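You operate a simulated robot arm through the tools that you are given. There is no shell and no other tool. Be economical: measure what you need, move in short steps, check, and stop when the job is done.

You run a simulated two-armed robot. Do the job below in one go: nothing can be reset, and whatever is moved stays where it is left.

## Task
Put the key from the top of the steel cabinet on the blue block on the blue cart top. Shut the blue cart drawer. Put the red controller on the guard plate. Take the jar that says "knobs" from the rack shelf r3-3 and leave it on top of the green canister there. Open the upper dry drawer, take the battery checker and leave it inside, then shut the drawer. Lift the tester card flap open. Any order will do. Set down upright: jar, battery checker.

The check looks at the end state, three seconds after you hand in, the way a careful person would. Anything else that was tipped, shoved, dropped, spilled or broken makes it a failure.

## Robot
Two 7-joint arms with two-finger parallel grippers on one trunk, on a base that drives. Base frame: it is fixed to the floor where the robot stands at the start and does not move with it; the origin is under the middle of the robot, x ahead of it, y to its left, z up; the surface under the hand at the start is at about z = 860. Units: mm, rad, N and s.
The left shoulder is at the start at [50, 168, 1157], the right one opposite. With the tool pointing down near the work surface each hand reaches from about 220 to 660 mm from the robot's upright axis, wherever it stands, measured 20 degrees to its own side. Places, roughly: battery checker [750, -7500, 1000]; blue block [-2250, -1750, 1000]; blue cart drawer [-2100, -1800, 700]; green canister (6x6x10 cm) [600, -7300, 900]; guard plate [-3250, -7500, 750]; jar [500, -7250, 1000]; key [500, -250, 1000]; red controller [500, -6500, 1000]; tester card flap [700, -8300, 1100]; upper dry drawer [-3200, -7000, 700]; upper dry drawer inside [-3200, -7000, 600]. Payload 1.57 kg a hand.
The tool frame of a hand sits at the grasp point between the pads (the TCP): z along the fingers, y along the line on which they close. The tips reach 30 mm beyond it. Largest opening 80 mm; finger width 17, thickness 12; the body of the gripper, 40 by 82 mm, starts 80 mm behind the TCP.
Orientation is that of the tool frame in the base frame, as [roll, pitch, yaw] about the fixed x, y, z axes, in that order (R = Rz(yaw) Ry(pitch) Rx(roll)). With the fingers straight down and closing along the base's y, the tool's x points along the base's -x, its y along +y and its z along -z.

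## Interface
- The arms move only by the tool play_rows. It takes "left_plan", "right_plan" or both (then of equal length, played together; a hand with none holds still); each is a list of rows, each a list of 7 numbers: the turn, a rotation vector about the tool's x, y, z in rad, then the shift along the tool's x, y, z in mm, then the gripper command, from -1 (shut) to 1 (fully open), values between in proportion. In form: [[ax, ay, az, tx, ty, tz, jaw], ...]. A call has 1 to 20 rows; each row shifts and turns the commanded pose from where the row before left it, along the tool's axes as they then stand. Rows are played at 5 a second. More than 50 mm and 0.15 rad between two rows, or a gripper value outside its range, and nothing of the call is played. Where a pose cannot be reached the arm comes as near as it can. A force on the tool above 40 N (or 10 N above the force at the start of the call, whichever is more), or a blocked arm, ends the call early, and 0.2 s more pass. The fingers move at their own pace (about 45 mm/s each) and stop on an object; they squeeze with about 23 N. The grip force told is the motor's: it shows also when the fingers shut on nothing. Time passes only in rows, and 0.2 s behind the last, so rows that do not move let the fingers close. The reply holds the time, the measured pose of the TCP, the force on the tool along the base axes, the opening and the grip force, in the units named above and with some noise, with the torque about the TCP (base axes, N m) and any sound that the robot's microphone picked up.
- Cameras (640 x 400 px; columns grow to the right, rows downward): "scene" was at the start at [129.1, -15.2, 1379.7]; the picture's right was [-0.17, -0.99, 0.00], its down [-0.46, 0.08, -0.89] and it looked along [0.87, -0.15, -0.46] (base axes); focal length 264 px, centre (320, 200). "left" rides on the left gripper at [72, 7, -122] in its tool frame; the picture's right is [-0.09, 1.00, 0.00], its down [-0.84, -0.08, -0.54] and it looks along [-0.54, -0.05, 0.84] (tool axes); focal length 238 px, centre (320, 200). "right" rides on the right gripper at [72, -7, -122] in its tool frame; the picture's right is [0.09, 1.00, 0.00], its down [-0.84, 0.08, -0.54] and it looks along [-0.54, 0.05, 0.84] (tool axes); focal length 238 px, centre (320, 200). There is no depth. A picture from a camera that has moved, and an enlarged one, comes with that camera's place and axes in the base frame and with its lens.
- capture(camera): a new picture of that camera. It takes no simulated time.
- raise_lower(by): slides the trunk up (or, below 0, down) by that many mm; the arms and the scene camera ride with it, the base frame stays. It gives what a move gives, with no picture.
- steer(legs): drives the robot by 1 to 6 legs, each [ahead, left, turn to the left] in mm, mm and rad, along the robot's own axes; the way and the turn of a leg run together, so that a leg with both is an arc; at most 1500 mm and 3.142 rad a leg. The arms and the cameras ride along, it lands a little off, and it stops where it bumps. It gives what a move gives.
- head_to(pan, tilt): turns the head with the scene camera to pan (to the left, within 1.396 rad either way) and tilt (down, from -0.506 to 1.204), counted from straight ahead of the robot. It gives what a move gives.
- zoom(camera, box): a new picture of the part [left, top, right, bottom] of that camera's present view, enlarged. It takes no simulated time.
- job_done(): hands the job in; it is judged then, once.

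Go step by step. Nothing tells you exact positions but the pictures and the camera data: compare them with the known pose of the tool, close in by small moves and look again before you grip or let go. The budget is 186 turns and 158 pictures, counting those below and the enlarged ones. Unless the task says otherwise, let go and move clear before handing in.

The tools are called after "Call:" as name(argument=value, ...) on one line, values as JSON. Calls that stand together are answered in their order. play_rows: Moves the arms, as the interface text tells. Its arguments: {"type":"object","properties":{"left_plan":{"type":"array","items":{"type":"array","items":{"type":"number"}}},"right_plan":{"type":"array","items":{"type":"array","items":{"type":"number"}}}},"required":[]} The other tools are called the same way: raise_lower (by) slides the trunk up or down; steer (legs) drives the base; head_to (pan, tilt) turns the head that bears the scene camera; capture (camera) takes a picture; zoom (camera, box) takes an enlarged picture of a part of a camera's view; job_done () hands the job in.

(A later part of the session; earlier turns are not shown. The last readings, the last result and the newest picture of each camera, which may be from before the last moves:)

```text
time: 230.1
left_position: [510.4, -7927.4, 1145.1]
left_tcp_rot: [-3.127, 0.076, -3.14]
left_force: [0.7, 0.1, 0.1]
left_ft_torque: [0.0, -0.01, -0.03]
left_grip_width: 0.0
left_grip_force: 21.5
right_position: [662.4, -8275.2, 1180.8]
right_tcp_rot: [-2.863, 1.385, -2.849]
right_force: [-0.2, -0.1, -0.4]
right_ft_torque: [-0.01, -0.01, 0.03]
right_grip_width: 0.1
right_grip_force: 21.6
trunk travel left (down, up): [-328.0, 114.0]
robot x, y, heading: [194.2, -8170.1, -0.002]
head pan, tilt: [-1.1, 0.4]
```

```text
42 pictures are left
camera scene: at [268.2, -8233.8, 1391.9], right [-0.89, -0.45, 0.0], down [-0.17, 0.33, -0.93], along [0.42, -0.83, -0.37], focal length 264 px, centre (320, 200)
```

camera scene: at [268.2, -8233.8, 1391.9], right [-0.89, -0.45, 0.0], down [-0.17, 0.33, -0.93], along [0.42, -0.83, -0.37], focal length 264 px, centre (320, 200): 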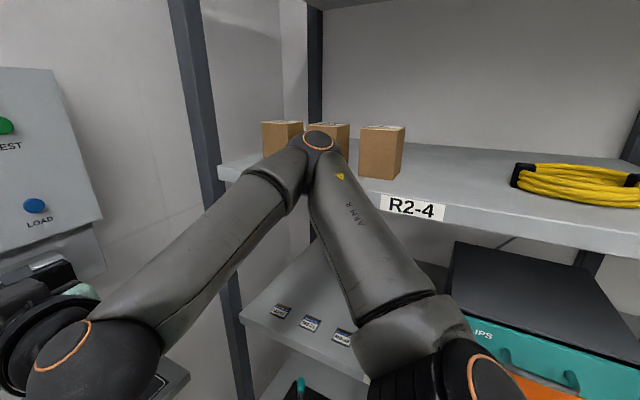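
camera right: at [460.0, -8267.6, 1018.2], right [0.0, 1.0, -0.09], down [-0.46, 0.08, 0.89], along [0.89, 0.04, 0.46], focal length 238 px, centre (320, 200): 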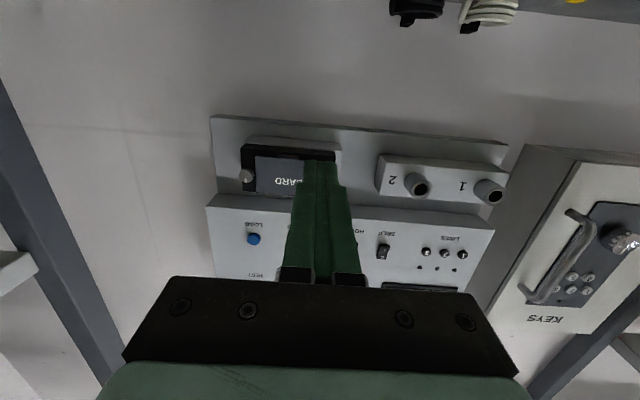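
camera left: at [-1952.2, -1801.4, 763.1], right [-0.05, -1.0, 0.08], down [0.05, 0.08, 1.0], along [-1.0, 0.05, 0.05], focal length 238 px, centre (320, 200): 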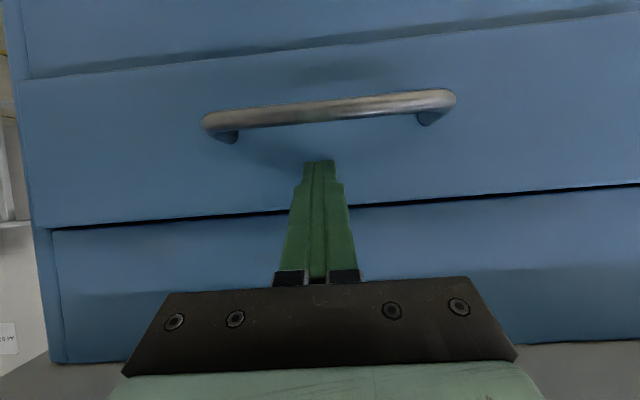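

The elbow is against the R2-4 shelf edge. I'll lower the hand slightly off the flap, then step left and back away.

Call:
play_rows(right_plan=[[0, 0, 0, 5, 0, 0, -1], [0, 0, 0, 5, 0, 0, -1], [0, 0, 0, 4, 0, 0, -1]])

Call:
steer(legs=[[-100, 0, 0]])

Call:
capture(camera="scene")

```text
time: 231.1
left_position: [504.6, -7924.5, 1144.2]
left_tcp_rot: [-3.123, 0.081, -3.141]
left_force: [1.0, -0.1, 0.2]
left_ft_torque: [-0.01, -0.01, 0.0]
left_grip_width: 0.0
left_grip_force: 21.2
right_position: [654.1, -8263.0, 1184.4]
right_tcp_rot: [-2.692, 1.416, -2.662]
right_force: [-0.3, -0.1, 0.3]
right_ft_torque: [0.0, 0.04, -0.01]
right_grip_width: 0.0
right_grip_force: 21.5
trunk travel left (down, up): [-328.0, 114.0]
robot x, y, heading: [192.9, -8169.9, 0.0]
head pan, tilt: [-1.1, 0.4]
stopped in row 3 (right hand): the arm was blocked; the commanded pose is now the measured one
```

```text
time: 231.9
left_position: [493.1, -7925.8, 1143.6]
left_tcp_rot: [-3.13, 0.072, -3.135]
left_force: [-0.5, -0.4, 0.2]
left_ft_torque: [0.03, -0.01, -0.01]
left_grip_width: 0.2
left_grip_force: 21.5
right_position: [640.9, -8255.9, 1181.1]
right_tcp_rot: [-2.672, 1.412, -2.613]
right_force: [1.2, -0.1, -0.5]
right_ft_torque: [0.01, -0.01, 0.03]
right_grip_width: 0.3
right_grip_force: 20.7
trunk travel left (down, up): [-328.0, 114.0]
robot x, y, heading: [176.8, -8165.8, 0.01]
head pan, tilt: [-1.1, 0.4]
stopped in leg 1: the robot was blocked; the commanded pose is now the measured one
```

```text
41 pictures are left
camera scene: at [255.1, -8235.8, 1390.3], right [-0.89, -0.46, 0.0], down [-0.18, 0.34, -0.93], along [0.42, -0.82, -0.38], focal length 264 px, centre (320, 200)
```

scene: 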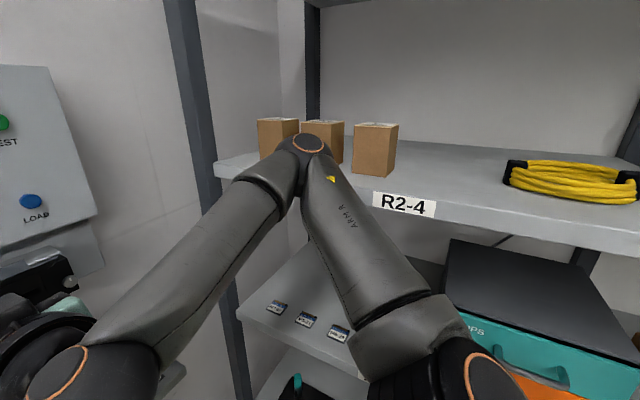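

I'll move left first to free the elbow from the shelf.

Call:
steer(legs=[[0, 90, 0]])

Call:
steer(legs=[[-150, 0, 0]])

Call:
capture(camera="scene")

```text
time: 233.3
left_position: [500.4, -7873.6, 1146.3]
left_tcp_rot: [3.129, 0.062, 3.12]
left_force: [0.4, 0.1, 0.9]
left_ft_torque: [0.04, 0.02, 0.02]
left_grip_width: 0.0
left_grip_force: 21.6
right_position: [646.2, -8204.4, 1177.5]
right_tcp_rot: [-2.811, 1.412, -2.766]
right_force: [-0.1, -0.6, -1.0]
right_ft_torque: [0.0, 0.0, 0.04]
right_grip_width: 0.1
right_grip_force: 21.1
trunk travel left (down, up): [-328.0, 114.0]
robot x, y, heading: [177.6, -8093.7, -0.001]
head pan, tilt: [-1.1, 0.4]
stopped in leg 1: the robot was blocked; the commanded pose is now the measured one
```

```text
time: 234.0
left_position: [494.6, -7877.0, 1144.6]
left_tcp_rot: [3.13, 0.059, 3.106]
left_force: [0.4, 0.3, -0.2]
left_ft_torque: [0.01, 0.01, 0.02]
left_grip_width: 0.0
left_grip_force: 21.4
right_position: [639.3, -8205.8, 1175.9]
right_tcp_rot: [-2.802, 1.412, -2.76]
right_force: [-1.0, -0.4, 0.5]
right_ft_torque: [-0.01, 0.0, 0.03]
right_grip_width: 0.0
right_grip_force: 21.5
trunk travel left (down, up): [-328.0, 114.0]
robot x, y, heading: [167.8, -8096.6, -0.007]
head pan, tilt: [-1.1, 0.4]
stopped in leg 1: the robot was blocked; the commanded pose is now the measured one
```

```text
40 pictures are left
camera scene: at [254.3, -8178.7, 1389.8], right [-0.89, -0.45, 0.0], down [-0.18, 0.35, -0.92], along [0.41, -0.82, -0.39], focal length 264 px, centre (320, 200)
```

scene: 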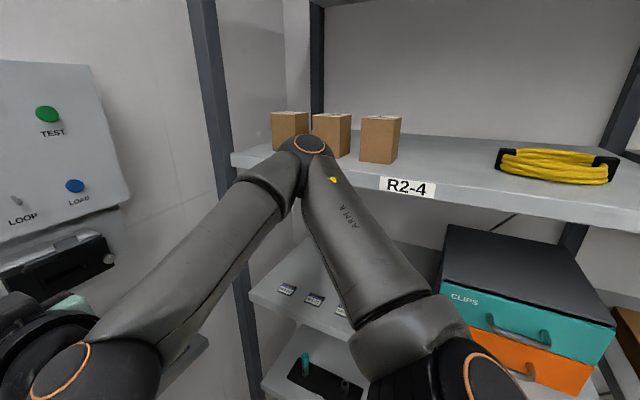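

I'm still blocked on something. I'll look to my left.

Call:
head_to(pan=0.9, tilt=0.5)

Call:
capture(camera="scene")

```text
time: 236.0
left_position: [496.5, -7877.1, 1144.7]
left_tcp_rot: [3.129, 0.059, 3.108]
left_force: [0.1, -0.1, 0.6]
left_ft_torque: [0.02, -0.01, -0.03]
left_grip_width: 0.0
left_grip_force: 21.3
right_position: [641.2, -8204.7, 1175.0]
right_tcp_rot: [-2.81, 1.408, -2.766]
right_force: [0.2, 0.0, -0.4]
right_ft_torque: [0.0, 0.0, 0.0]
right_grip_width: 0.0
right_grip_force: 20.9
trunk travel left (down, up): [-328.0, 114.0]
robot x, y, heading: [166.6, -8096.2, -0.008]
head pan, tilt: [0.901, 0.499]
```

```text
39 pictures are left
camera scene: at [271.5, -8025.6, 1381.0], right [0.78, -0.63, -0.01], down [-0.3, -0.37, -0.88], along [0.55, 0.69, -0.48], focal length 264 px, centre (320, 200)
```

scene: 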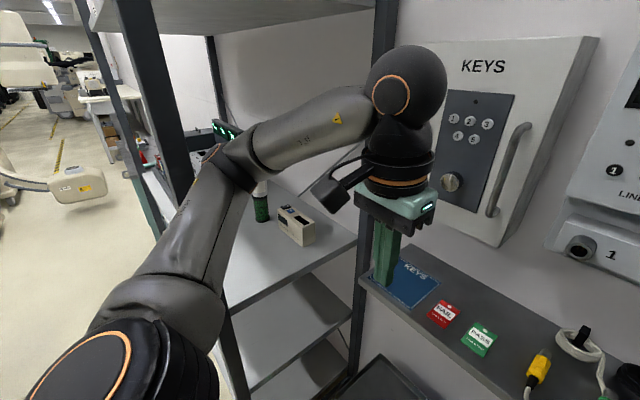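

My left elbow is hooked inside the rack's right post. I'll draw the left hand to the right to pull that elbow in, then back out.

Call:
play_rows(left_plan=[[0, 0, 0, 0, -35, 0, -1], [0, 0, 0, 0, -35, 0, -1], [0, 0, 0, 0, -35, 0, -1], [0, 0, 0, 0, -35, 0, -1], [0, 0, 0, 0, -35, 0, -1]])

Call:
capture(camera="scene")

```text
time: 237.2
left_position: [487.3, -8048.7, 1145.3]
left_tcp_rot: [3.13, 0.065, 3.112]
left_force: [-0.6, -0.2, -0.2]
left_ft_torque: [-0.01, -0.01, 0.02]
left_grip_width: 0.2
left_grip_force: 22.0
right_position: [637.5, -8202.0, 1178.9]
right_tcp_rot: [-2.784, 1.414, -2.74]
right_force: [0.3, 0.0, -0.2]
right_ft_torque: [-0.02, -0.02, -0.01]
right_grip_width: 0.1
right_grip_force: 21.5
trunk travel left (down, up): [-328.0, 114.0]
robot x, y, heading: [171.1, -8092.1, -0.003]
head pan, tilt: [0.901, 0.499]
```

```text
38 pictures are left
camera scene: at [265.7, -8023.0, 1381.4], right [0.78, -0.62, 0.0], down [-0.3, -0.37, -0.88], along [0.55, 0.69, -0.48], focal length 264 px, centre (320, 200)
```

scene: 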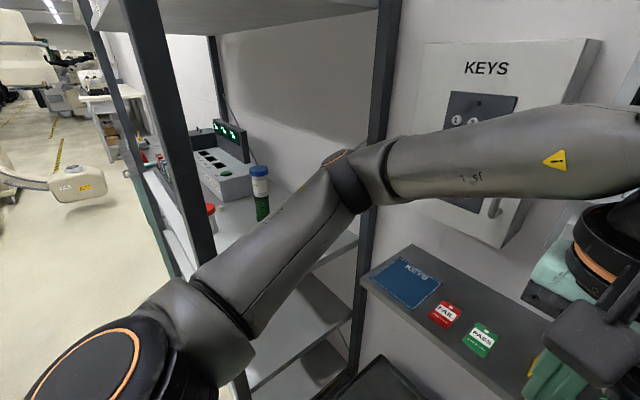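

The left elbow is clear of the post and the jar still stands. I'll step left a little, then back out.

Call:
steer(legs=[[0, 40, 0], [-330, 0, 0]])

Call:
head_to(pan=-0.3, tilt=0.3)

Call:
capture(camera="scene")

```text
time: 240.0
left_position: [154.1, -8004.9, 1145.8]
left_tcp_rot: [3.133, 0.064, 3.114]
left_force: [-0.2, -0.5, -0.5]
left_ft_torque: [0.01, -0.03, -0.02]
left_grip_width: 0.0
left_grip_force: 20.7
right_position: [303.1, -8159.1, 1179.2]
right_tcp_rot: [-2.778, 1.413, -2.731]
right_force: [0.1, 0.2, 0.4]
right_ft_torque: [-0.01, 0.0, -0.02]
right_grip_width: 0.0
right_grip_force: 21.8
trunk travel left (down, up): [-328.0, 114.0]
robot x, y, heading: [-165.2, -8052.4, -0.005]
head pan, tilt: [0.901, 0.499]
```

```text
time: 241.4
left_position: [154.5, -8005.6, 1145.3]
left_tcp_rot: [3.133, 0.064, 3.116]
left_force: [-0.3, -0.1, 0.2]
left_ft_torque: [-0.03, -0.04, 0.02]
left_grip_width: 0.0
left_grip_force: 21.2
right_position: [304.0, -8157.7, 1178.1]
right_tcp_rot: [-2.78, 1.412, -2.732]
right_force: [-0.2, 0.6, 0.1]
right_ft_torque: [-0.02, -0.01, 0.01]
right_grip_width: 0.2
right_grip_force: 21.6
trunk travel left (down, up): [-328.0, 114.0]
robot x, y, heading: [-163.6, -8050.6, 0.003]
head pan, tilt: [-0.3, 0.3]
```

```text
37 pictures are left
camera scene: at [-35.1, -8079.2, 1399.8], right [-0.3, -0.96, 0.0], down [-0.28, 0.09, -0.96], along [0.91, -0.28, -0.3], focal length 264 px, centre (320, 200)
```

scene: 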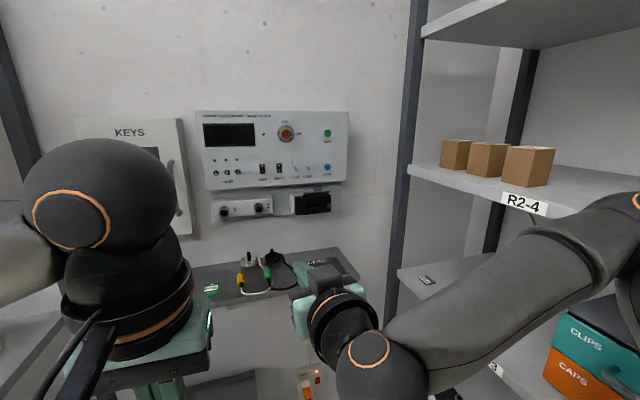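

Call:
zoom(camera="scene", box=[280, 175, 350, 225])

```text
8.00 times, centred on (315, 200) of scene
camera zoom: at [-35.1, -8079.2, 1399.8], right [-0.3, -0.96, 0.0], down [-0.28, 0.09, -0.96], along [0.91, -0.28, -0.3], focal length 2110 px, centre (360, 200)
```

zoom: 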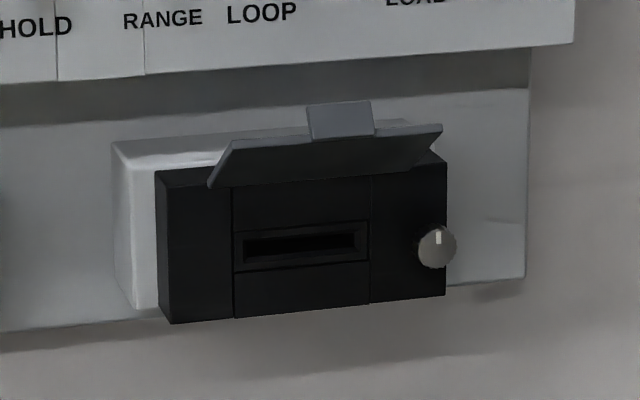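

The tester card flap is open. Next is the battery checker, which sits too far back for a straight-down grip, so I'll pull it forward from behind first. I reset the right hand's tilt, pull it back, and return to the rack.

Call:
play_rows(right_plan=[[0, 0, 0.057, 0, 0, 0, -1], [0, 0.14, 0, 0, 0, 0, -1], [0, 0.14, 0, 0, 0, 0, -1], [0, 0.14, 0, 0, 0, 0, -1], [0, 0.14, 0, 0, 0, 0, -1], [0, 0.14, 0, 0, 0, 0, -1], [0, 0.14, 0, 0, 0, 0, -1], [0, 0.08, 0, 36, 0, -17, -1], [0, 0, 0, 36, 0, -17, -1], [0, 0, 0, 36, 0, -17, -1]])

Call:
steer(legs=[[0, 800, 0]])

Call:
head_to(pan=-0.1, tilt=0.5)

Call:
capture(camera="scene")

```text
time: 243.6
left_position: [153.3, -8005.4, 1144.7]
left_tcp_rot: [3.134, 0.065, 3.114]
left_force: [-0.8, -0.6, -0.4]
left_ft_torque: [-0.01, 0.0, 0.02]
left_grip_width: 0.0
left_grip_force: 21.6
right_position: [186.6, -8163.6, 1166.6]
right_tcp_rot: [3.141, 0.504, -3.099]
right_force: [-0.5, -0.2, -0.1]
right_ft_torque: [0.02, 0.02, -0.06]
right_grip_width: 0.0
right_grip_force: 21.5
trunk travel left (down, up): [-328.0, 114.0]
robot x, y, heading: [-164.1, -8054.5, 0.003]
head pan, tilt: [-0.3, 0.3]
```

```text
time: 251.0
left_position: [155.6, -7212.1, 1145.4]
left_tcp_rot: [3.133, 0.065, 3.114]
left_force: [-0.5, -1.0, 0.7]
left_ft_torque: [0.02, 0.0, -0.01]
left_grip_width: 0.0
left_grip_force: 21.2
right_position: [188.3, -7370.8, 1166.7]
right_tcp_rot: [-3.141, 0.504, -3.101]
right_force: [-0.2, -0.3, -0.4]
right_ft_torque: [0.0, -0.01, 0.0]
right_grip_width: 0.1
right_grip_force: 21.2
trunk travel left (down, up): [-328.0, 114.0]
robot x, y, heading: [-161.9, -7253.9, 0.001]
head pan, tilt: [-0.3, 0.3]
```

```text
time: 251.7
left_position: [155.9, -7211.3, 1145.1]
left_tcp_rot: [3.134, 0.066, 3.114]
left_force: [-0.1, -0.1, 0.3]
left_ft_torque: [0.02, 0.04, 0.0]
left_grip_width: 0.2
left_grip_force: 21.7
right_position: [186.0, -7370.7, 1167.4]
right_tcp_rot: [3.139, 0.501, -3.1]
right_force: [-0.4, -0.3, -0.4]
right_ft_torque: [0.01, 0.0, -0.01]
right_grip_width: 0.2
right_grip_force: 20.9
trunk travel left (down, up): [-328.0, 114.0]
robot x, y, heading: [-165.2, -7257.2, 0.003]
head pan, tilt: [-0.099, 0.499]
```

```text
35 pictures are left
camera scene: at [-32.6, -7266.7, 1381.4], right [-0.1, -0.99, 0.0], down [-0.48, 0.05, -0.88], along [0.87, -0.09, -0.48], focal length 264 px, centre (320, 200)
```

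scene: 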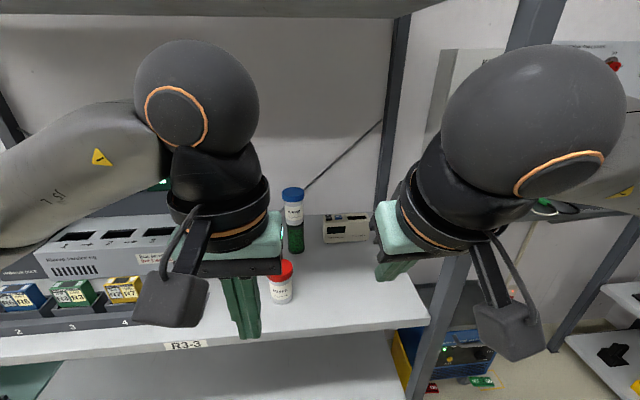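

I'll move the left hand aside, drive in, and bring the right hand nearer to view the checker from above.

Call:
play_rows(left_plan=[[0, 0, 0, 10, 45, 0, -1], [0, 0, 0, 10, 45, 0, -1], [0, 0, 0, 0, 45, 0, -1], [0, 0, 0, 0, 45, 0, -1]])

Call:
steer(legs=[[145, 0, 0]])

Call:
play_rows(right_plan=[[0, 0, 0, -6.1, -14.7, 37.5, -1], [0, 0, 0, -6.1, -14.7, 37.5, -1], [0, 0, 0, -6.1, -14.7, 37.5, -1], [0, 0, 0, -35, 0, 19, -1], [0, 0, 0, -35, 0, 19, -1]])

Call:
capture(camera="right")

Call:
zoom(camera="scene", box=[260, 170, 460, 320])

```text
time: 252.7
left_position: [140.1, -7030.6, 1146.0]
left_tcp_rot: [3.134, 0.066, 3.112]
left_force: [-0.8, -0.5, 1.0]
left_ft_torque: [-0.04, -0.01, 0.01]
left_grip_width: 0.0
left_grip_force: 21.4
right_position: [186.7, -7369.0, 1167.5]
right_tcp_rot: [3.141, 0.506, -3.101]
right_force: [-0.1, 0.9, 0.4]
right_ft_torque: [-0.01, -0.01, 0.05]
right_grip_width: 0.0
right_grip_force: 21.7
trunk travel left (down, up): [-328.0, 114.0]
robot x, y, heading: [-164.3, -7258.9, 0.001]
head pan, tilt: [-0.099, 0.499]
```

```text
time: 254.1
left_position: [285.5, -7030.4, 1144.6]
left_tcp_rot: [3.134, 0.065, 3.113]
left_force: [0.3, -0.4, -0.8]
left_ft_torque: [-0.01, 0.04, 0.0]
left_grip_width: 0.0
left_grip_force: 21.2
right_position: [331.5, -7370.5, 1166.9]
right_tcp_rot: [3.141, 0.502, -3.099]
right_force: [-0.8, -0.2, 0.8]
right_ft_torque: [-0.02, -0.01, 0.0]
right_grip_width: 0.1
right_grip_force: 21.0
trunk travel left (down, up): [-328.0, 114.0]
robot x, y, heading: [-19.2, -7255.6, 0.001]
head pan, tilt: [-0.099, 0.499]
```

```text
time: 255.4
left_position: [257.1, -7037.0, 1154.1]
left_tcp_rot: [3.13, 0.092, 3.098]
left_force: [0.1, 0.2, 0.4]
left_ft_torque: [-0.03, 0.02, 0.0]
left_grip_width: 0.0
left_grip_force: 21.5
right_position: [440.1, -7413.7, 1082.4]
right_tcp_rot: [-3.125, 0.514, -3.072]
right_force: [-0.8, 0.1, 0.1]
right_ft_torque: [0.03, 0.02, -0.01]
right_grip_width: 0.0
right_grip_force: 21.5
trunk travel left (down, up): [-328.0, 114.0]
robot x, y, heading: [-26.8, -7258.0, -0.016]
head pan, tilt: [-0.099, 0.499]
stopped in row 5 (right hand): the arm was blocked; the commanded pose is now the measured one
```

```text
34 pictures are left
camera right: at [318.7, -7427.8, 1153.4], right [-0.14, 0.99, -0.06], down [0.45, 0.12, 0.88], along [0.88, 0.1, -0.47], focal length 238 px, centre (320, 200)
```

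right: 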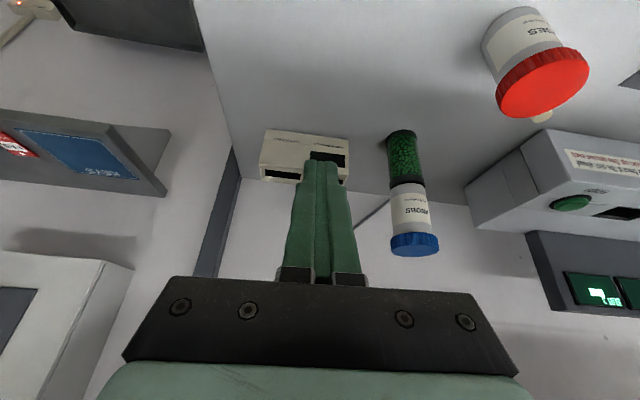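

```text
2.67 times, centred on (360, 245) of scene
camera zoom: at [73.9, -7270.9, 1385.2], right [-0.12, -0.99, -0.01], down [-0.45, 0.06, -0.89], along [0.88, -0.1, -0.46], focal length 703 px, centre (213, 80)
```

zoom: 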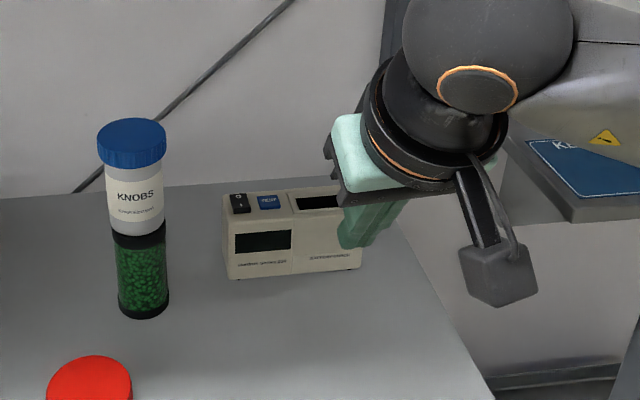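

The forearm touches the rack's right post. I'll pull the hand back, shift the base left 120 mm as before, and reach right with the arm instead.

Call:
play_rows(right_plan=[[0, 0, 0, 35, 0, -19, -1], [0, 0, 0, 35, 0, -19, -1]])

Call:
steer(legs=[[0, 125, 0.015]])

Call:
play_rows(right_plan=[[0, 0, 0, -30, -30, 16, -1], [0, 0, 0, -30, -30, 16, -1], [0, 0, 0, -30, -30, 16, -1], [0, 0, 0, -30, -30, 16, -1]])

Call:
zoom(camera="scene", box=[280, 170, 480, 320])

```text
time: 256.1
left_position: [281.8, -7031.6, 1146.3]
left_tcp_rot: [3.131, 0.066, 3.11]
left_force: [-0.4, -1.0, 0.0]
left_ft_torque: [0.0, -0.02, 0.0]
left_grip_width: 0.0
left_grip_force: 21.0
right_position: [392.6, -7413.1, 1069.8]
right_tcp_rot: [-3.13, 0.488, -3.075]
right_force: [-1.5, 0.6, -0.1]
right_ft_torque: [0.01, -0.02, 0.01]
right_grip_width: 0.0
right_grip_force: 21.0
trunk travel left (down, up): [-328.0, 114.0]
robot x, y, heading: [-23.4, -7255.0, -0.003]
head pan, tilt: [-0.099, 0.499]
```

```text
time: 257.8
left_position: [277.7, -6903.9, 1145.1]
left_tcp_rot: [3.131, 0.066, 3.122]
left_force: [0.0, -0.1, -0.1]
left_ft_torque: [-0.03, -0.03, 0.0]
left_grip_width: 0.0
left_grip_force: 20.8
right_position: [392.3, -7282.9, 1071.1]
right_tcp_rot: [-3.129, 0.49, -3.059]
right_force: [-0.2, -0.5, 0.2]
right_ft_torque: [0.0, 0.0, 0.03]
right_grip_width: 0.0
right_grip_force: 21.1
trunk travel left (down, up): [-328.0, 114.0]
robot x, y, heading: [-23.7, -7134.5, 0.012]
head pan, tilt: [-0.099, 0.499]
```

```text
time: 258.8
left_position: [276.7, -6902.6, 1145.1]
left_tcp_rot: [3.136, 0.067, 3.12]
left_force: [0.0, 0.4, -0.1]
left_ft_torque: [0.02, 0.03, -0.01]
left_grip_width: 0.0
left_grip_force: 21.5
right_position: [538.3, -7393.9, 1075.9]
right_tcp_rot: [-3.128, 0.491, -3.057]
right_force: [0.8, -0.1, -0.2]
right_ft_torque: [-0.03, -0.01, -0.02]
right_grip_width: 0.0
right_grip_force: 21.5
trunk travel left (down, up): [-328.0, 114.0]
robot x, y, heading: [-26.7, -7130.7, 0.005]
head pan, tilt: [-0.099, 0.499]
```

```text
2.67 times, centred on (380, 245) of scene
camera zoom: at [105.0, -7140.0, 1381.5], right [-0.09, -1.0, 0.0], down [-0.48, 0.04, -0.88], along [0.88, -0.08, -0.48], focal length 703 px, centre (160, 80)
```

zoom: 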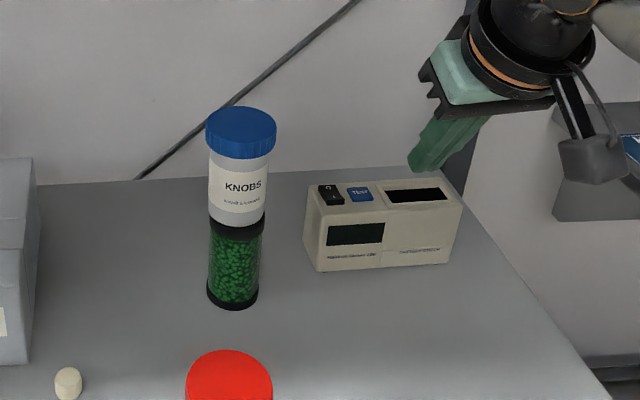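

The checker is 144 wide, about 45 deep and 80 high, centred at about (664,-7428) with its top at z≈933. It can be gripped across its depth with a nearly vertical hand if I move in about 35 mm. I'll reorient the right hand: little tilt, fingers closing along x.

Call:
steer(legs=[[34, 0, 0]])

Call:
play_rows(right_plan=[[0, 0.113, 0, 25, 0, -18, 1], [0, 0.113, 0, 25, 0, -10, 1], [0, 0.113, 0, 0, 0, 0, 1], [0, 0, 0.138, 0, 0, 0, 1], [0, 0, 0.138, 0, 0, 0, 1], [0, 0, 0.138, 0, 0, 0, 1], [0, 0, 0.138, 0, 0, 0, 1], [0, 0, 0.138, 0, 0, 0, 1], [0, 0, 0.138, 0, 0, 0, 1], [0, 0, 0.138, 0, 0, 0, 1], [0, 0, 0.138, 0, 0, 0, 1], [0, 0, 0.138, 0, 0, 0, 1], [0, 0, 0.138, 0, 0, 0, 1], [0, 0, 0.138, 0, 0, 0, 1], [0, 0, 0.138, 0, 0, 0, 1]])

```text
time: 259.6
left_position: [293.6, -6893.4, 1148.0]
left_tcp_rot: [-3.14, 0.086, 3.123]
left_force: [-0.6, -0.7, -0.2]
left_ft_torque: [0.0, 0.02, 0.02]
left_grip_width: 0.0
left_grip_force: 21.2
right_position: [554.9, -7386.0, 1086.8]
right_tcp_rot: [-3.113, 0.507, -3.053]
right_force: [0.6, 0.2, -0.6]
right_ft_torque: [0.01, -0.04, -0.02]
right_grip_width: 0.0
right_grip_force: 20.9
trunk travel left (down, up): [-328.0, 114.0]
robot x, y, heading: [6.9, -7135.3, 0.005]
head pan, tilt: [-0.099, 0.499]
```

```text
time: 262.8
left_position: [300.9, -6892.3, 1146.8]
left_tcp_rot: [-3.138, 0.076, 3.121]
left_force: [0.1, 0.1, 0.0]
left_ft_torque: [0.0, 0.01, -0.02]
left_grip_width: 0.0
left_grip_force: 21.5
right_position: [505.2, -7389.9, 1088.5]
right_tcp_rot: [2.979, 0.01, 1.558]
right_force: [-0.6, -0.1, 0.5]
right_ft_torque: [0.01, 0.03, 0.01]
right_grip_width: 79.9
right_grip_force: 0.1
trunk travel left (down, up): [-328.0, 114.0]
robot x, y, heading: [7.2, -7134.6, 0.007]
head pan, tilt: [-0.099, 0.499]
```

The hand is oriented. I'll ease the base back 8 mm and move the hand above the checker.

Call:
steer(legs=[[-8, 0, 0]])

Call:
play_rows(right_plan=[[0, 0, 0, -12, 36, 26, 1], [0, 0, 0, -12, 36, 26, 1], [0, 0, 0, -12, 36, 26, 1], [0, 0, 0, -12, 36, 26, 1]])

Call:
capture(camera="right")

Call:
zoom(camera="scene", box=[280, 170, 480, 320])

```text
time: 263.6
left_position: [299.3, -6894.4, 1143.9]
left_tcp_rot: [-3.14, 0.069, 3.124]
left_force: [-0.6, 0.3, 0.1]
left_ft_torque: [0.02, -0.01, -0.02]
left_grip_width: 0.0
left_grip_force: 21.3
right_position: [503.3, -7388.0, 1082.9]
right_tcp_rot: [2.99, 0.011, 1.566]
right_force: [-0.7, 0.2, -0.1]
right_ft_torque: [0.0, -0.01, 0.0]
right_grip_width: 80.2
right_grip_force: 0.0
trunk travel left (down, up): [-328.0, 114.0]
robot x, y, heading: [3.2, -7130.2, 0.009]
head pan, tilt: [-0.099, 0.499]
```

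```text
time: 264.6
left_position: [304.3, -6901.6, 1144.7]
left_tcp_rot: [3.134, 0.063, 3.124]
left_force: [0.1, -0.1, -0.7]
left_ft_torque: [-0.02, 0.02, 0.03]
left_grip_width: 0.0
left_grip_force: 20.6
right_position: [660.1, -7444.6, 995.1]
right_tcp_rot: [2.992, 0.003, 1.571]
right_force: [-0.6, -0.2, 0.1]
right_ft_torque: [0.0, 0.0, -0.01]
right_grip_width: 80.0
right_grip_force: 0.1
right hand out of reach, approached as far as the arm can: row 4
trunk travel left (down, up): [-328.0, 114.0]
robot x, y, heading: [1.4, -7134.8, 0.01]
head pan, tilt: [-0.099, 0.499]
```

```text
31 pictures are left
camera right: at [635.8, -7372.5, 1115.9], right [0.98, 0.09, 0.15], down [0.0, -0.83, 0.55], along [0.17, -0.54, -0.82], focal length 238 px, centre (320, 200)
```

right: 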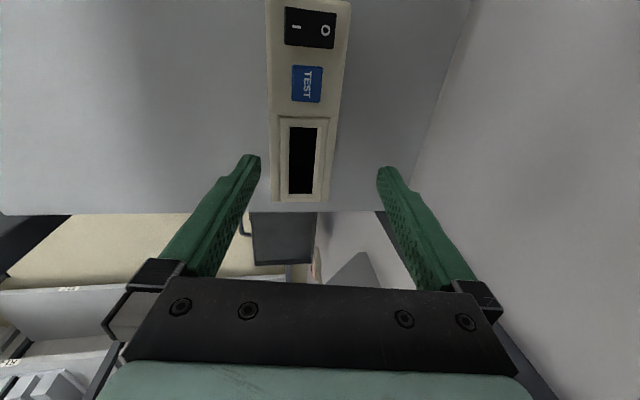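

```text
2.67 times, centred on (380, 245) of scene
camera zoom: at [132.5, -7139.3, 1381.2], right [-0.09, -1.0, 0.0], down [-0.48, 0.04, -0.88], along [0.87, -0.08, -0.48], focal length 703 px, centre (160, 80)
```

zoom: 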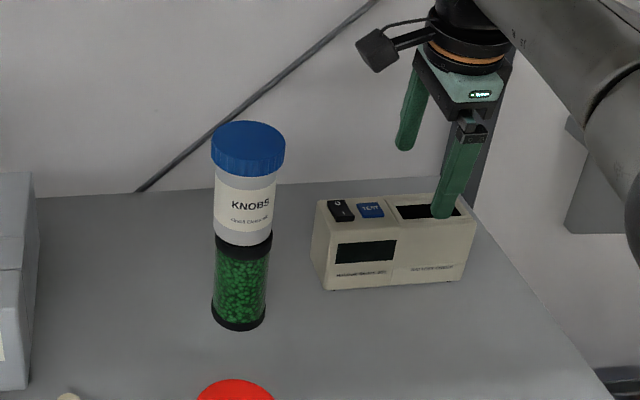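

The hand is centred over the checker. I'll lower it and close on it.

Call:
play_rows(right_plan=[[0, 0, 0, 4, -6.5, 38, 1], [0, 0, 0, 4, -6.5, 38, 1], [0, 0, 0, 0, 0, 0, 0.3], [0, 0, 0, 0, 0, 0, -1], [0, 0, 0, 0, 0, 0, -1], [0, 0, 0, 0, 0, 0, -1]])

Call:
capture(camera="right")

```text
time: 266.0
left_position: [303.1, -6903.1, 1145.9]
left_tcp_rot: [3.132, 0.064, 3.124]
left_force: [-0.6, 0.3, -0.2]
left_ft_torque: [-0.01, 0.01, -0.03]
left_grip_width: 0.0
left_grip_force: 21.9
right_position: [655.1, -7438.0, 921.2]
right_tcp_rot: [2.991, 0.0, 1.567]
right_force: [0.8, -0.3, 4.0]
right_ft_torque: [0.04, 0.1, 0.11]
right_grip_width: 51.8
right_grip_force: 23.0
trunk travel left (down, up): [-328.0, 114.0]
robot x, y, heading: [2.1, -7132.4, 0.006]
head pan, tilt: [-0.099, 0.499]
```

```text
29 pictures are left
camera right: at [633.0, -7366.9, 1040.2], right [0.98, 0.09, 0.15], down [-0.01, -0.84, 0.55], along [0.17, -0.54, -0.82], focal length 238 px, centre (320, 200)
```

right: 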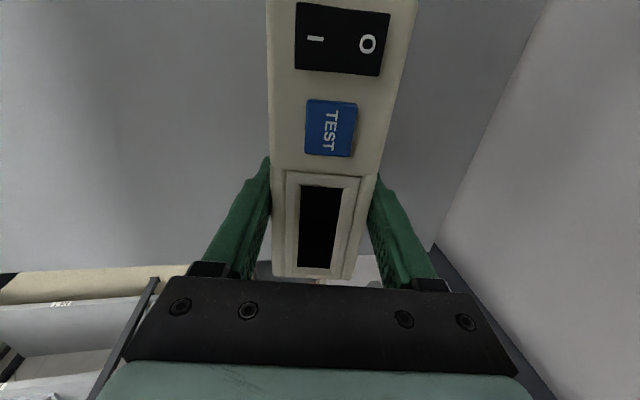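

It is gripped at 51.8 mm. I'll lift and bring it out toward me.

Call:
play_rows(right_plan=[[0, 0, 0, 0, 2, -12, -1], [0, 0, 0, 0, 3, -22, -1], [0, 0, 0, 0, 4, -28, -1], [0, 0, 0, 0, 4, -28, -1]])

Call:
zoom(camera="scene", box=[280, 120, 480, 300])

```text
time: 267.0
left_position: [303.0, -6903.9, 1145.5]
left_tcp_rot: [3.132, 0.065, 3.121]
left_force: [0.2, -0.6, 0.2]
left_ft_torque: [0.0, -0.02, 0.0]
left_grip_width: 0.0
left_grip_force: 21.4
right_position: [655.3, -7439.7, 1009.1]
right_tcp_rot: [2.993, 0.001, 1.568]
right_force: [0.3, -0.1, -1.7]
right_ft_torque: [-0.11, -0.01, 0.0]
right_grip_width: 52.1
right_grip_force: 23.2
trunk travel left (down, up): [-328.0, 114.0]
robot x, y, heading: [1.2, -7132.9, 0.008]
head pan, tilt: [-0.099, 0.499]
```

```text
2.22 times, centred on (380, 210) of scene
camera zoom: at [131.9, -7140.5, 1381.3], right [-0.09, -1.0, 0.0], down [-0.48, 0.04, -0.88], along [0.87, -0.08, -0.48], focal length 586 px, centre (187, 178)
```

zoom: 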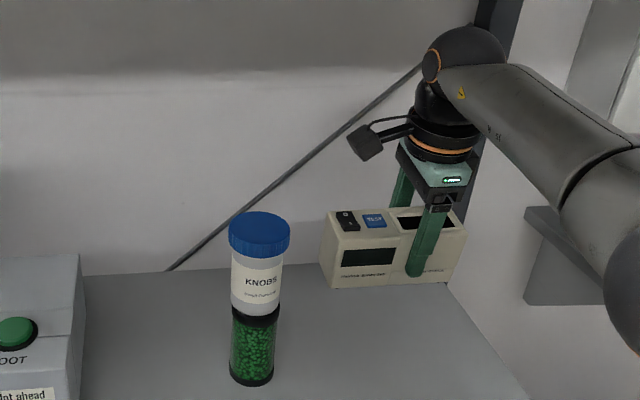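

It's held clear of the shelf. I'll retract straight back and reverse the base.

Call:
play_rows(right_plan=[[0, 0, 0, 0, -35, -12, -1], [0, 0, 0, 0, -40, -8, -1], [0, 0, 0, 0, -40, -6, -1], [0, 0, 0, 0, -40, -6, -1]])

Call:
steer(legs=[[-165, 0, 0]])

Call:
play_rows(right_plan=[[0, 0, 0, 20, -35, -6, -1], [0, 0, 0, 20, -35, -6, -1], [0, 0, 0, 20, -35, -6, -1], [0, 0, 0, 20, -30, -6, -1]], left_plan=[[0, 0, 0, 20, 0, 0, 1], [0, 0, 0, 20, 0, 0, 1], [0, 0, 0, 20, 0, 0, 1], [0, 0, 0, 0, 0, 0, 1]])

```text
time: 268.2
left_position: [296.3, -6881.5, 1143.6]
left_tcp_rot: [-3.132, 0.074, 3.131]
left_force: [-0.3, 0.4, -0.2]
left_ft_torque: [-0.02, -0.01, 0.01]
left_grip_width: 0.0
left_grip_force: 21.0
right_position: [495.1, -7392.3, 1027.8]
right_tcp_rot: [2.98, 0.017, 1.634]
right_force: [0.6, -0.7, -3.1]
right_ft_torque: [-0.03, 0.03, -0.01]
right_grip_width: 51.7
right_grip_force: 22.7
trunk travel left (down, up): [-328.0, 114.0]
robot x, y, heading: [1.8, -7130.0, 0.016]
head pan, tilt: [-0.099, 0.499]
stopped in row 4 (right hand): the arm was blocked; the commanded pose is now the measured one
```

```text
time: 268.9
left_position: [287.3, -6886.7, 1145.0]
left_tcp_rot: [-3.141, 0.071, 3.133]
left_force: [-0.5, -0.2, 0.2]
left_ft_torque: [-0.03, 0.0, 0.01]
left_grip_width: 0.0
left_grip_force: 22.1
right_position: [489.0, -7392.5, 1026.1]
right_tcp_rot: [2.98, 0.01, 1.645]
right_force: [-0.3, -0.2, -3.0]
right_ft_torque: [-0.04, 0.02, 0.01]
right_grip_width: 52.1
right_grip_force: 22.7
trunk travel left (down, up): [-328.0, 114.0]
robot x, y, heading: [-5.6, -7127.1, 0.019]
head pan, tilt: [-0.099, 0.499]
stopped in leg 1: the robot was blocked; the commanded pose is now the measured one
```

```text
time: 269.9
left_position: [233.5, -6895.3, 1140.6]
left_tcp_rot: [3.132, 0.065, 3.13]
left_force: [-0.3, 0.0, -0.3]
left_ft_torque: [0.0, -0.02, -0.01]
left_grip_width: 79.7
left_grip_force: 0.1
right_position: [352.1, -7331.7, 1021.6]
right_tcp_rot: [2.99, -0.003, 1.633]
right_force: [-0.3, 0.6, -3.1]
right_ft_torque: [-0.1, 0.01, 0.02]
right_grip_width: 51.8
right_grip_force: 22.7
trunk travel left (down, up): [-328.0, 114.0]
robot x, y, heading: [-9.3, -7128.5, 0.011]
head pan, tilt: [-0.099, 0.499]
```

Free now. I'll reverse the base and check the shelf.

Call:
steer(legs=[[-160, 0, -0.01]])

Call:
capture(camera="scene")

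```text
time: 271.4
left_position: [73.6, -6900.0, 1140.8]
left_tcp_rot: [3.133, 0.067, 3.121]
left_force: [-0.6, -0.1, -0.4]
left_ft_torque: [0.0, -0.04, 0.01]
left_grip_width: 80.0
left_grip_force: 0.1
right_position: [189.5, -7338.1, 1021.7]
right_tcp_rot: [2.988, -0.002, 1.628]
right_force: [-0.6, -0.5, -3.1]
right_ft_torque: [-0.07, -0.02, 0.0]
right_grip_width: 51.6
right_grip_force: 23.2
trunk travel left (down, up): [-328.0, 114.0]
robot x, y, heading: [-165.2, -7127.3, 0.004]
head pan, tilt: [-0.099, 0.499]
```

```text
27 pictures are left
camera scene: at [-37.9, -7138.0, 1381.5], right [-0.09, -1.0, 0.0], down [-0.48, 0.05, -0.88], along [0.87, -0.08, -0.48], focal length 264 px, centre (320, 200)
```

scene: 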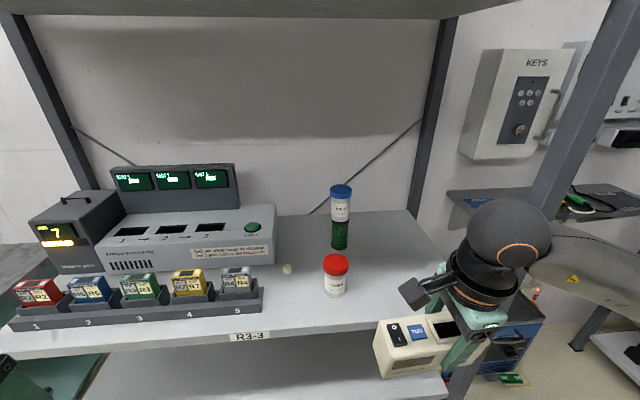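

All is in place on the shelf. Now the red controller in slot 1 with the left hand: I'll strafe left to face it.

Call:
steer(legs=[[0, 400, 0]])

Call:
head_to(pan=0.25, tilt=0.6)

Call:
play_rows(left_plan=[[0, 0, 0, -45, 0, 0, 0.5], [0, 0, 0, -45, 0, 0, 0.5], [0, 0, 0, -45, 0, 0, 0.5]])

Call:
capture(camera="left")

Call:
capture(camera="scene")

```text
time: 275.4
left_position: [71.8, -6503.4, 1140.6]
left_tcp_rot: [3.132, 0.064, 3.125]
left_force: [0.1, -0.4, 0.4]
left_ft_torque: [0.02, 0.0, -0.01]
left_grip_width: 80.3
left_grip_force: 0.0
right_position: [187.3, -6940.8, 1021.3]
right_tcp_rot: [2.99, -0.002, 1.631]
right_force: [0.3, 0.7, -3.3]
right_ft_torque: [-0.08, 0.01, -0.02]
right_grip_width: 52.0
right_grip_force: 23.6
trunk travel left (down, up): [-328.0, 114.0]
robot x, y, heading: [-168.0, -6736.7, 0.011]
head pan, tilt: [-0.099, 0.499]
```

```text
time: 276.2
left_position: [70.5, -6503.6, 1140.2]
left_tcp_rot: [3.132, 0.064, 3.126]
left_force: [-0.6, -0.1, 0.3]
left_ft_torque: [0.0, 0.01, 0.02]
left_grip_width: 80.0
left_grip_force: 0.1
right_position: [187.5, -6940.8, 1021.4]
right_tcp_rot: [2.989, -0.002, 1.63]
right_force: [0.7, -0.6, -3.4]
right_ft_torque: [-0.06, -0.02, 0.0]
right_grip_width: 52.1
right_grip_force: 22.1
trunk travel left (down, up): [-328.0, 114.0]
robot x, y, heading: [-168.0, -6736.1, 0.008]
head pan, tilt: [0.25, 0.6]
```

```text
time: 277.0
left_position: [205.5, -6506.2, 1148.4]
left_tcp_rot: [3.131, 0.066, 3.125]
left_force: [0.3, -0.1, -0.6]
left_ft_torque: [-0.01, 0.01, 0.01]
left_grip_width: 59.8
left_grip_force: 0.1
right_position: [186.5, -6941.7, 1020.9]
right_tcp_rot: [2.99, -0.001, 1.63]
right_force: [0.1, 1.1, -2.7]
right_ft_torque: [-0.1, 0.05, 0.0]
right_grip_width: 51.9
right_grip_force: 22.6
trunk travel left (down, up): [-328.0, 114.0]
robot x, y, heading: [-166.4, -6732.1, 0.009]
head pan, tilt: [0.25, 0.6]
```

```text
26 pictures are left
camera left: at [126.7, -6500.0, 1265.7], right [0.11, 0.99, 0.02], down [0.8, -0.1, 0.59], along [0.59, -0.05, -0.8], focal length 238 px, centre (320, 200)
```

left: 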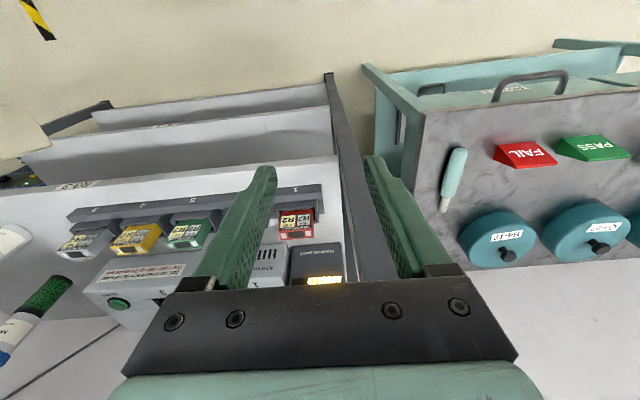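

```text
25 pictures are left
camera scene: at [-44.2, -6711.3, 1372.2], right [0.26, -0.97, 0.0], down [-0.55, -0.14, -0.82], along [0.8, 0.21, -0.57], focal length 264 px, centre (320, 200)
```

scene: 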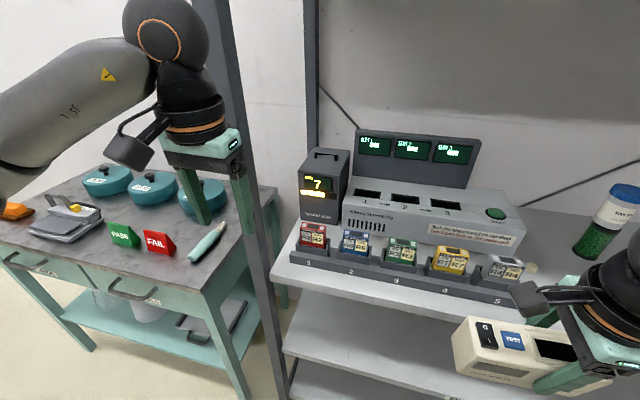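

The red controller's top is at about (422,-6568,935), 78 mm right of the rack's left post. I'll shift the base right so that my left forearm passes clear of the post, then bring the hand over it.

Call:
steer(legs=[[0, -110, -0.01], [50, 0, 0]])

Call:
play_rows(left_plan=[[0, 0, 0, 0, 0, 48, 0.5], [0, 0, 0, 0, 0, 48, 0.5], [0, 0, 0, -40, 12, 12, 0.5], [0, 0, 0, -40, 12, 12, 0.5], [0, 0, 0, -40, 12, 12, 0.5], [0, 0, 0, -40, 12, 12, 0.5]])

Call:
capture(camera="left")

```text
time: 279.2
left_position: [258.5, -6622.0, 1148.7]
left_tcp_rot: [3.133, 0.066, 3.109]
left_force: [1.0, -0.5, 0.2]
left_ft_torque: [0.03, 0.02, 0.01]
left_grip_width: 60.4
left_grip_force: 0.1
right_position: [233.9, -7055.3, 1020.3]
right_tcp_rot: [2.99, -0.002, 1.616]
right_force: [-0.7, 0.2, -2.4]
right_ft_torque: [-0.09, -0.01, 0.02]
right_grip_width: 52.0
right_grip_force: 22.9
trunk travel left (down, up): [-328.0, 114.0]
robot x, y, heading: [-121.9, -6846.2, -0.004]
head pan, tilt: [0.25, 0.6]
```

```text
time: 280.6
left_position: [427.6, -6575.4, 1011.5]
left_tcp_rot: [3.132, 0.065, 3.108]
left_force: [0.5, 0.0, -0.6]
left_ft_torque: [0.0, 0.02, 0.03]
left_grip_width: 60.1
left_grip_force: 0.0
right_position: [235.1, -7056.5, 1021.0]
right_tcp_rot: [2.991, 0.0, 1.616]
right_force: [-0.6, -0.1, -3.1]
right_ft_torque: [-0.06, 0.02, 0.01]
right_grip_width: 51.9
right_grip_force: 22.5
trunk travel left (down, up): [-328.0, 114.0]
robot x, y, heading: [-121.8, -6844.1, -0.004]
head pan, tilt: [0.25, 0.6]
```

```text
24 pictures are left
camera left: at [348.3, -6568.0, 1128.9], right [0.12, 0.99, 0.02], down [0.8, -0.11, 0.59], along [0.59, -0.06, -0.8], focal length 238 px, centre (320, 200)
```

left: 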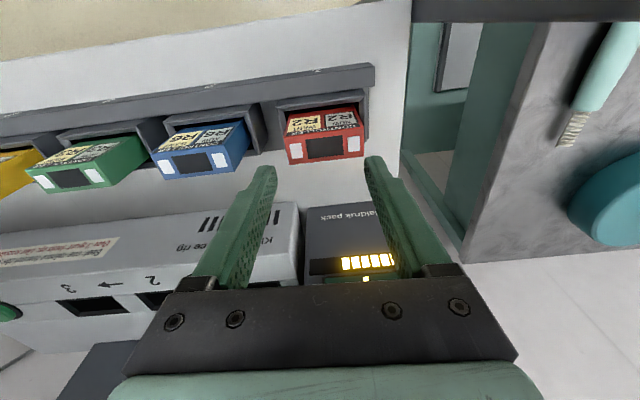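

The controller is about 65 mm wide, so the fingers need to be fully open. I'll open, centre and lower halfway, then look.

Call:
play_rows(left_plan=[[0, 0, 0, 0, 4, 0, 1], [0, 0, 0, 0.3, 0, 20, 1], [0, 0, 0, 0.3, 0, 22, 1]])

Call:
capture(camera="left")

```text
time: 281.4
left_position: [428.6, -6572.6, 974.6]
left_tcp_rot: [3.133, 0.067, 3.111]
left_force: [0.0, -0.5, -0.4]
left_ft_torque: [0.03, -0.01, -0.02]
left_grip_width: 80.1
left_grip_force: 0.2
right_position: [232.7, -7058.0, 1022.4]
right_tcp_rot: [2.988, -0.004, 1.618]
right_force: [-0.1, 0.1, -2.6]
right_ft_torque: [-0.07, -0.01, -0.03]
right_grip_width: 51.7
right_grip_force: 23.1
trunk travel left (down, up): [-328.0, 114.0]
robot x, y, heading: [-119.1, -6848.0, -0.002]
head pan, tilt: [0.25, 0.6]
```

```text
23 pictures are left
camera left: at [348.8, -6566.6, 1091.1], right [0.12, 0.99, 0.02], down [0.8, -0.11, 0.6], along [0.59, -0.06, -0.8], focal length 238 px, centre (320, 200)
```

left: 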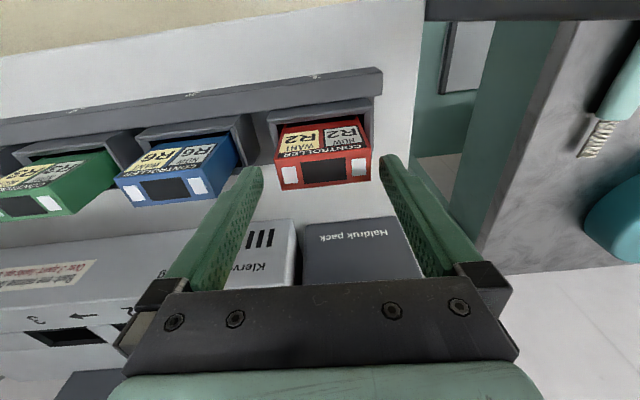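

It's centred: top z≈945, x≈432, y≈-6571. I'll lower to the grip height and close.

Call:
play_rows(left_plan=[[0, 0, 0, -1, 1, 20, 1], [0, 0, 0, -1, 0, 20, 1], [0, 0, 0, 0, 0, 0, -1], [0, 0, 0, 0, 0, 0, -1], [0, 0, 0, 0, 0, 0, -1]])

Call:
capture(camera="left")

```text
time: 282.4
left_position: [432.9, -6572.0, 940.5]
left_tcp_rot: [3.132, 0.075, 3.107]
left_force: [-11.2, -3.2, 15.8]
left_ft_torque: [1.62, 0.26, 0.14]
left_grip_width: 76.5
left_grip_force: 23.6
right_position: [232.2, -7057.6, 1019.7]
right_tcp_rot: [2.986, -0.004, 1.618]
right_force: [0.3, -0.2, -3.7]
right_ft_torque: [-0.1, -0.01, -0.01]
right_grip_width: 51.9
right_grip_force: 23.0
trunk travel left (down, up): [-328.0, 114.0]
robot x, y, heading: [-120.9, -6848.6, -0.004]
head pan, tilt: [0.25, 0.6]
stopped in row 4 (left hand): the force on the tool passed its limit at 40 N (the readings are from after the stop); the commanded pose is now the measured one
```

```text
22 pictures are left
camera left: at [352.2, -6565.4, 1057.4], right [0.12, 0.99, 0.02], down [0.79, -0.11, 0.6], along [0.6, -0.06, -0.8], focal length 238 px, centre (320, 200)
```

left: 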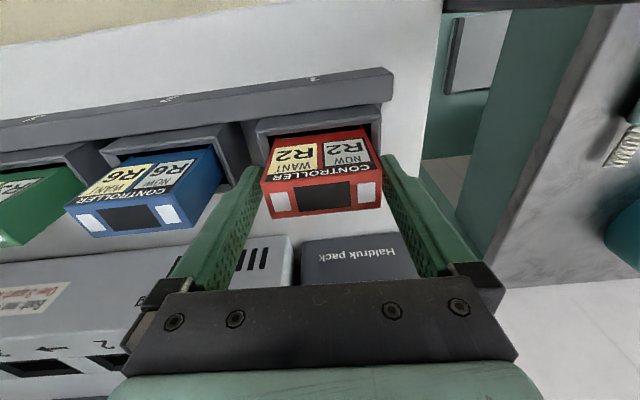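

The fingertips caught the holder's rim at z≈910. I'll open, raise 9 mm and close again.

Call:
play_rows(left_plan=[[0, 0, 0, 0, 0, 0, 1], [0, 0, 0, 0, 0, -4, 1], [0, 0, 0, 0, 0, -6, 1], [0, 0, 0, 0, 0, 0, -1], [0, 0, 0, 0, 0, 0, -1], [0, 0, 0, 0, 0, 0, -1]])

```text
time: 283.8
left_position: [432.1, -6572.7, 947.8]
left_tcp_rot: [3.131, 0.067, 3.108]
left_force: [0.3, -0.2, 0.0]
left_ft_torque: [0.0, -0.03, 0.0]
left_grip_width: 59.8
left_grip_force: 23.6
right_position: [233.0, -7059.1, 1020.1]
right_tcp_rot: [2.987, -0.005, 1.616]
right_force: [0.4, -0.5, -3.2]
right_ft_torque: [-0.05, 0.01, -0.01]
right_grip_width: 51.9
right_grip_force: 22.8
trunk travel left (down, up): [-328.0, 114.0]
robot x, y, heading: [-121.9, -6846.8, -0.006]
head pan, tilt: [0.25, 0.6]
```

It's gripped cleanly at 59.8 mm. I'll lift it straight out.

Call:
play_rows(left_plan=[[0, 0, 0, -0.7, 0, -10, -1], [0, 0, 0, -1, 0, -15, -1], [0, 0, 0, -1.3, 0, -20, -1], [0, 0, 0, -1.7, 0, -25, -1], [0, 0, 0, -1.7, 0, -25, -1], [0, 0, 0, 0, 0, -15, -1]])

Call:
capture(camera="scene")

```text
time: 285.2
left_position: [433.4, -6571.7, 1059.4]
left_tcp_rot: [3.132, 0.072, 3.113]
left_force: [-0.8, 0.0, -1.3]
left_ft_torque: [-0.01, -0.03, 0.01]
left_grip_width: 59.6
left_grip_force: 22.9
right_position: [233.2, -7056.4, 1021.7]
right_tcp_rot: [2.989, -0.004, 1.618]
right_force: [0.3, 0.3, -3.4]
right_ft_torque: [-0.09, 0.04, 0.02]
right_grip_width: 51.8
right_grip_force: 23.1
trunk travel left (down, up): [-328.0, 114.0]
robot x, y, heading: [-123.4, -6843.7, -0.0]
head pan, tilt: [0.25, 0.6]
```

```text
21 pictures are left
camera scene: at [3.3, -6825.6, 1372.6], right [0.24, -0.97, 0.0], down [-0.55, -0.14, -0.83], along [0.8, 0.2, -0.56], focal length 264 px, centre (320, 200)
```

scene: 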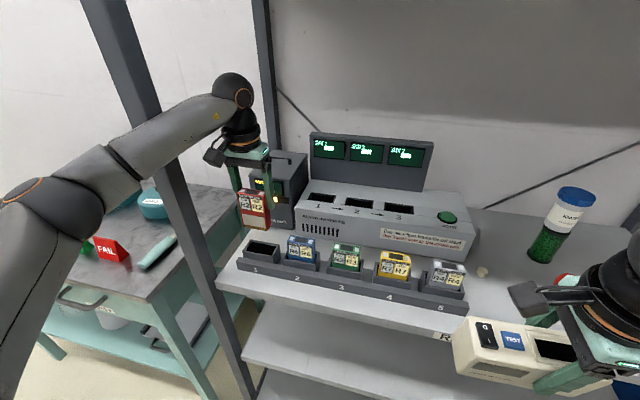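

It's out. I'll retract the left hand, back off, and go around by the south side (y≈-7950) toward the far wall.

Call:
play_rows(left_plan=[[0, 0, 0, 38, -12, 0, -1], [0, 0, 0, 40, -10, 0, -1], [0, 0, 0, 40, -5, 0, -1], [0, 0, 0, 40, 0, 0, -1], [0, 0, 0, 40, 0, 0, -1], [0, 0, 0, 30, 0, 0, -1]])

Call:
steer(legs=[[-50, 0, 0], [0, -1100, 0], [-280, 0, 0]])

```text
time: 286.6
left_position: [204.6, -6589.6, 1039.3]
left_tcp_rot: [3.133, 0.069, 3.114]
left_force: [0.4, 0.3, -1.1]
left_ft_torque: [-0.02, -0.02, 0.01]
left_grip_width: 59.8
left_grip_force: 23.2
right_position: [234.4, -7056.5, 1021.0]
right_tcp_rot: [2.99, -0.002, 1.618]
right_force: [0.2, -0.5, -3.1]
right_ft_torque: [-0.08, -0.01, 0.04]
right_grip_width: 51.9
right_grip_force: 23.3
trunk travel left (down, up): [-328.0, 114.0]
robot x, y, heading: [-121.4, -6843.5, -0.006]
head pan, tilt: [0.25, 0.6]
```

```text
time: 298.7
left_position: [-135.3, -7699.1, 1039.9]
left_tcp_rot: [3.135, 0.071, 3.1]
left_force: [-0.3, -0.9, -1.7]
left_ft_torque: [0.0, 0.02, -0.01]
left_grip_width: 60.0
left_grip_force: 23.4
right_position: [-111.6, -8165.0, 1021.6]
right_tcp_rot: [2.99, -0.001, 1.606]
right_force: [-0.7, -0.4, -2.3]
right_ft_torque: [-0.1, -0.03, 0.01]
right_grip_width: 51.8
right_grip_force: 22.9
trunk travel left (down, up): [-328.0, 114.0]
robot x, y, heading: [-466.7, -7944.4, -0.018]
head pan, tilt: [0.25, 0.6]
```

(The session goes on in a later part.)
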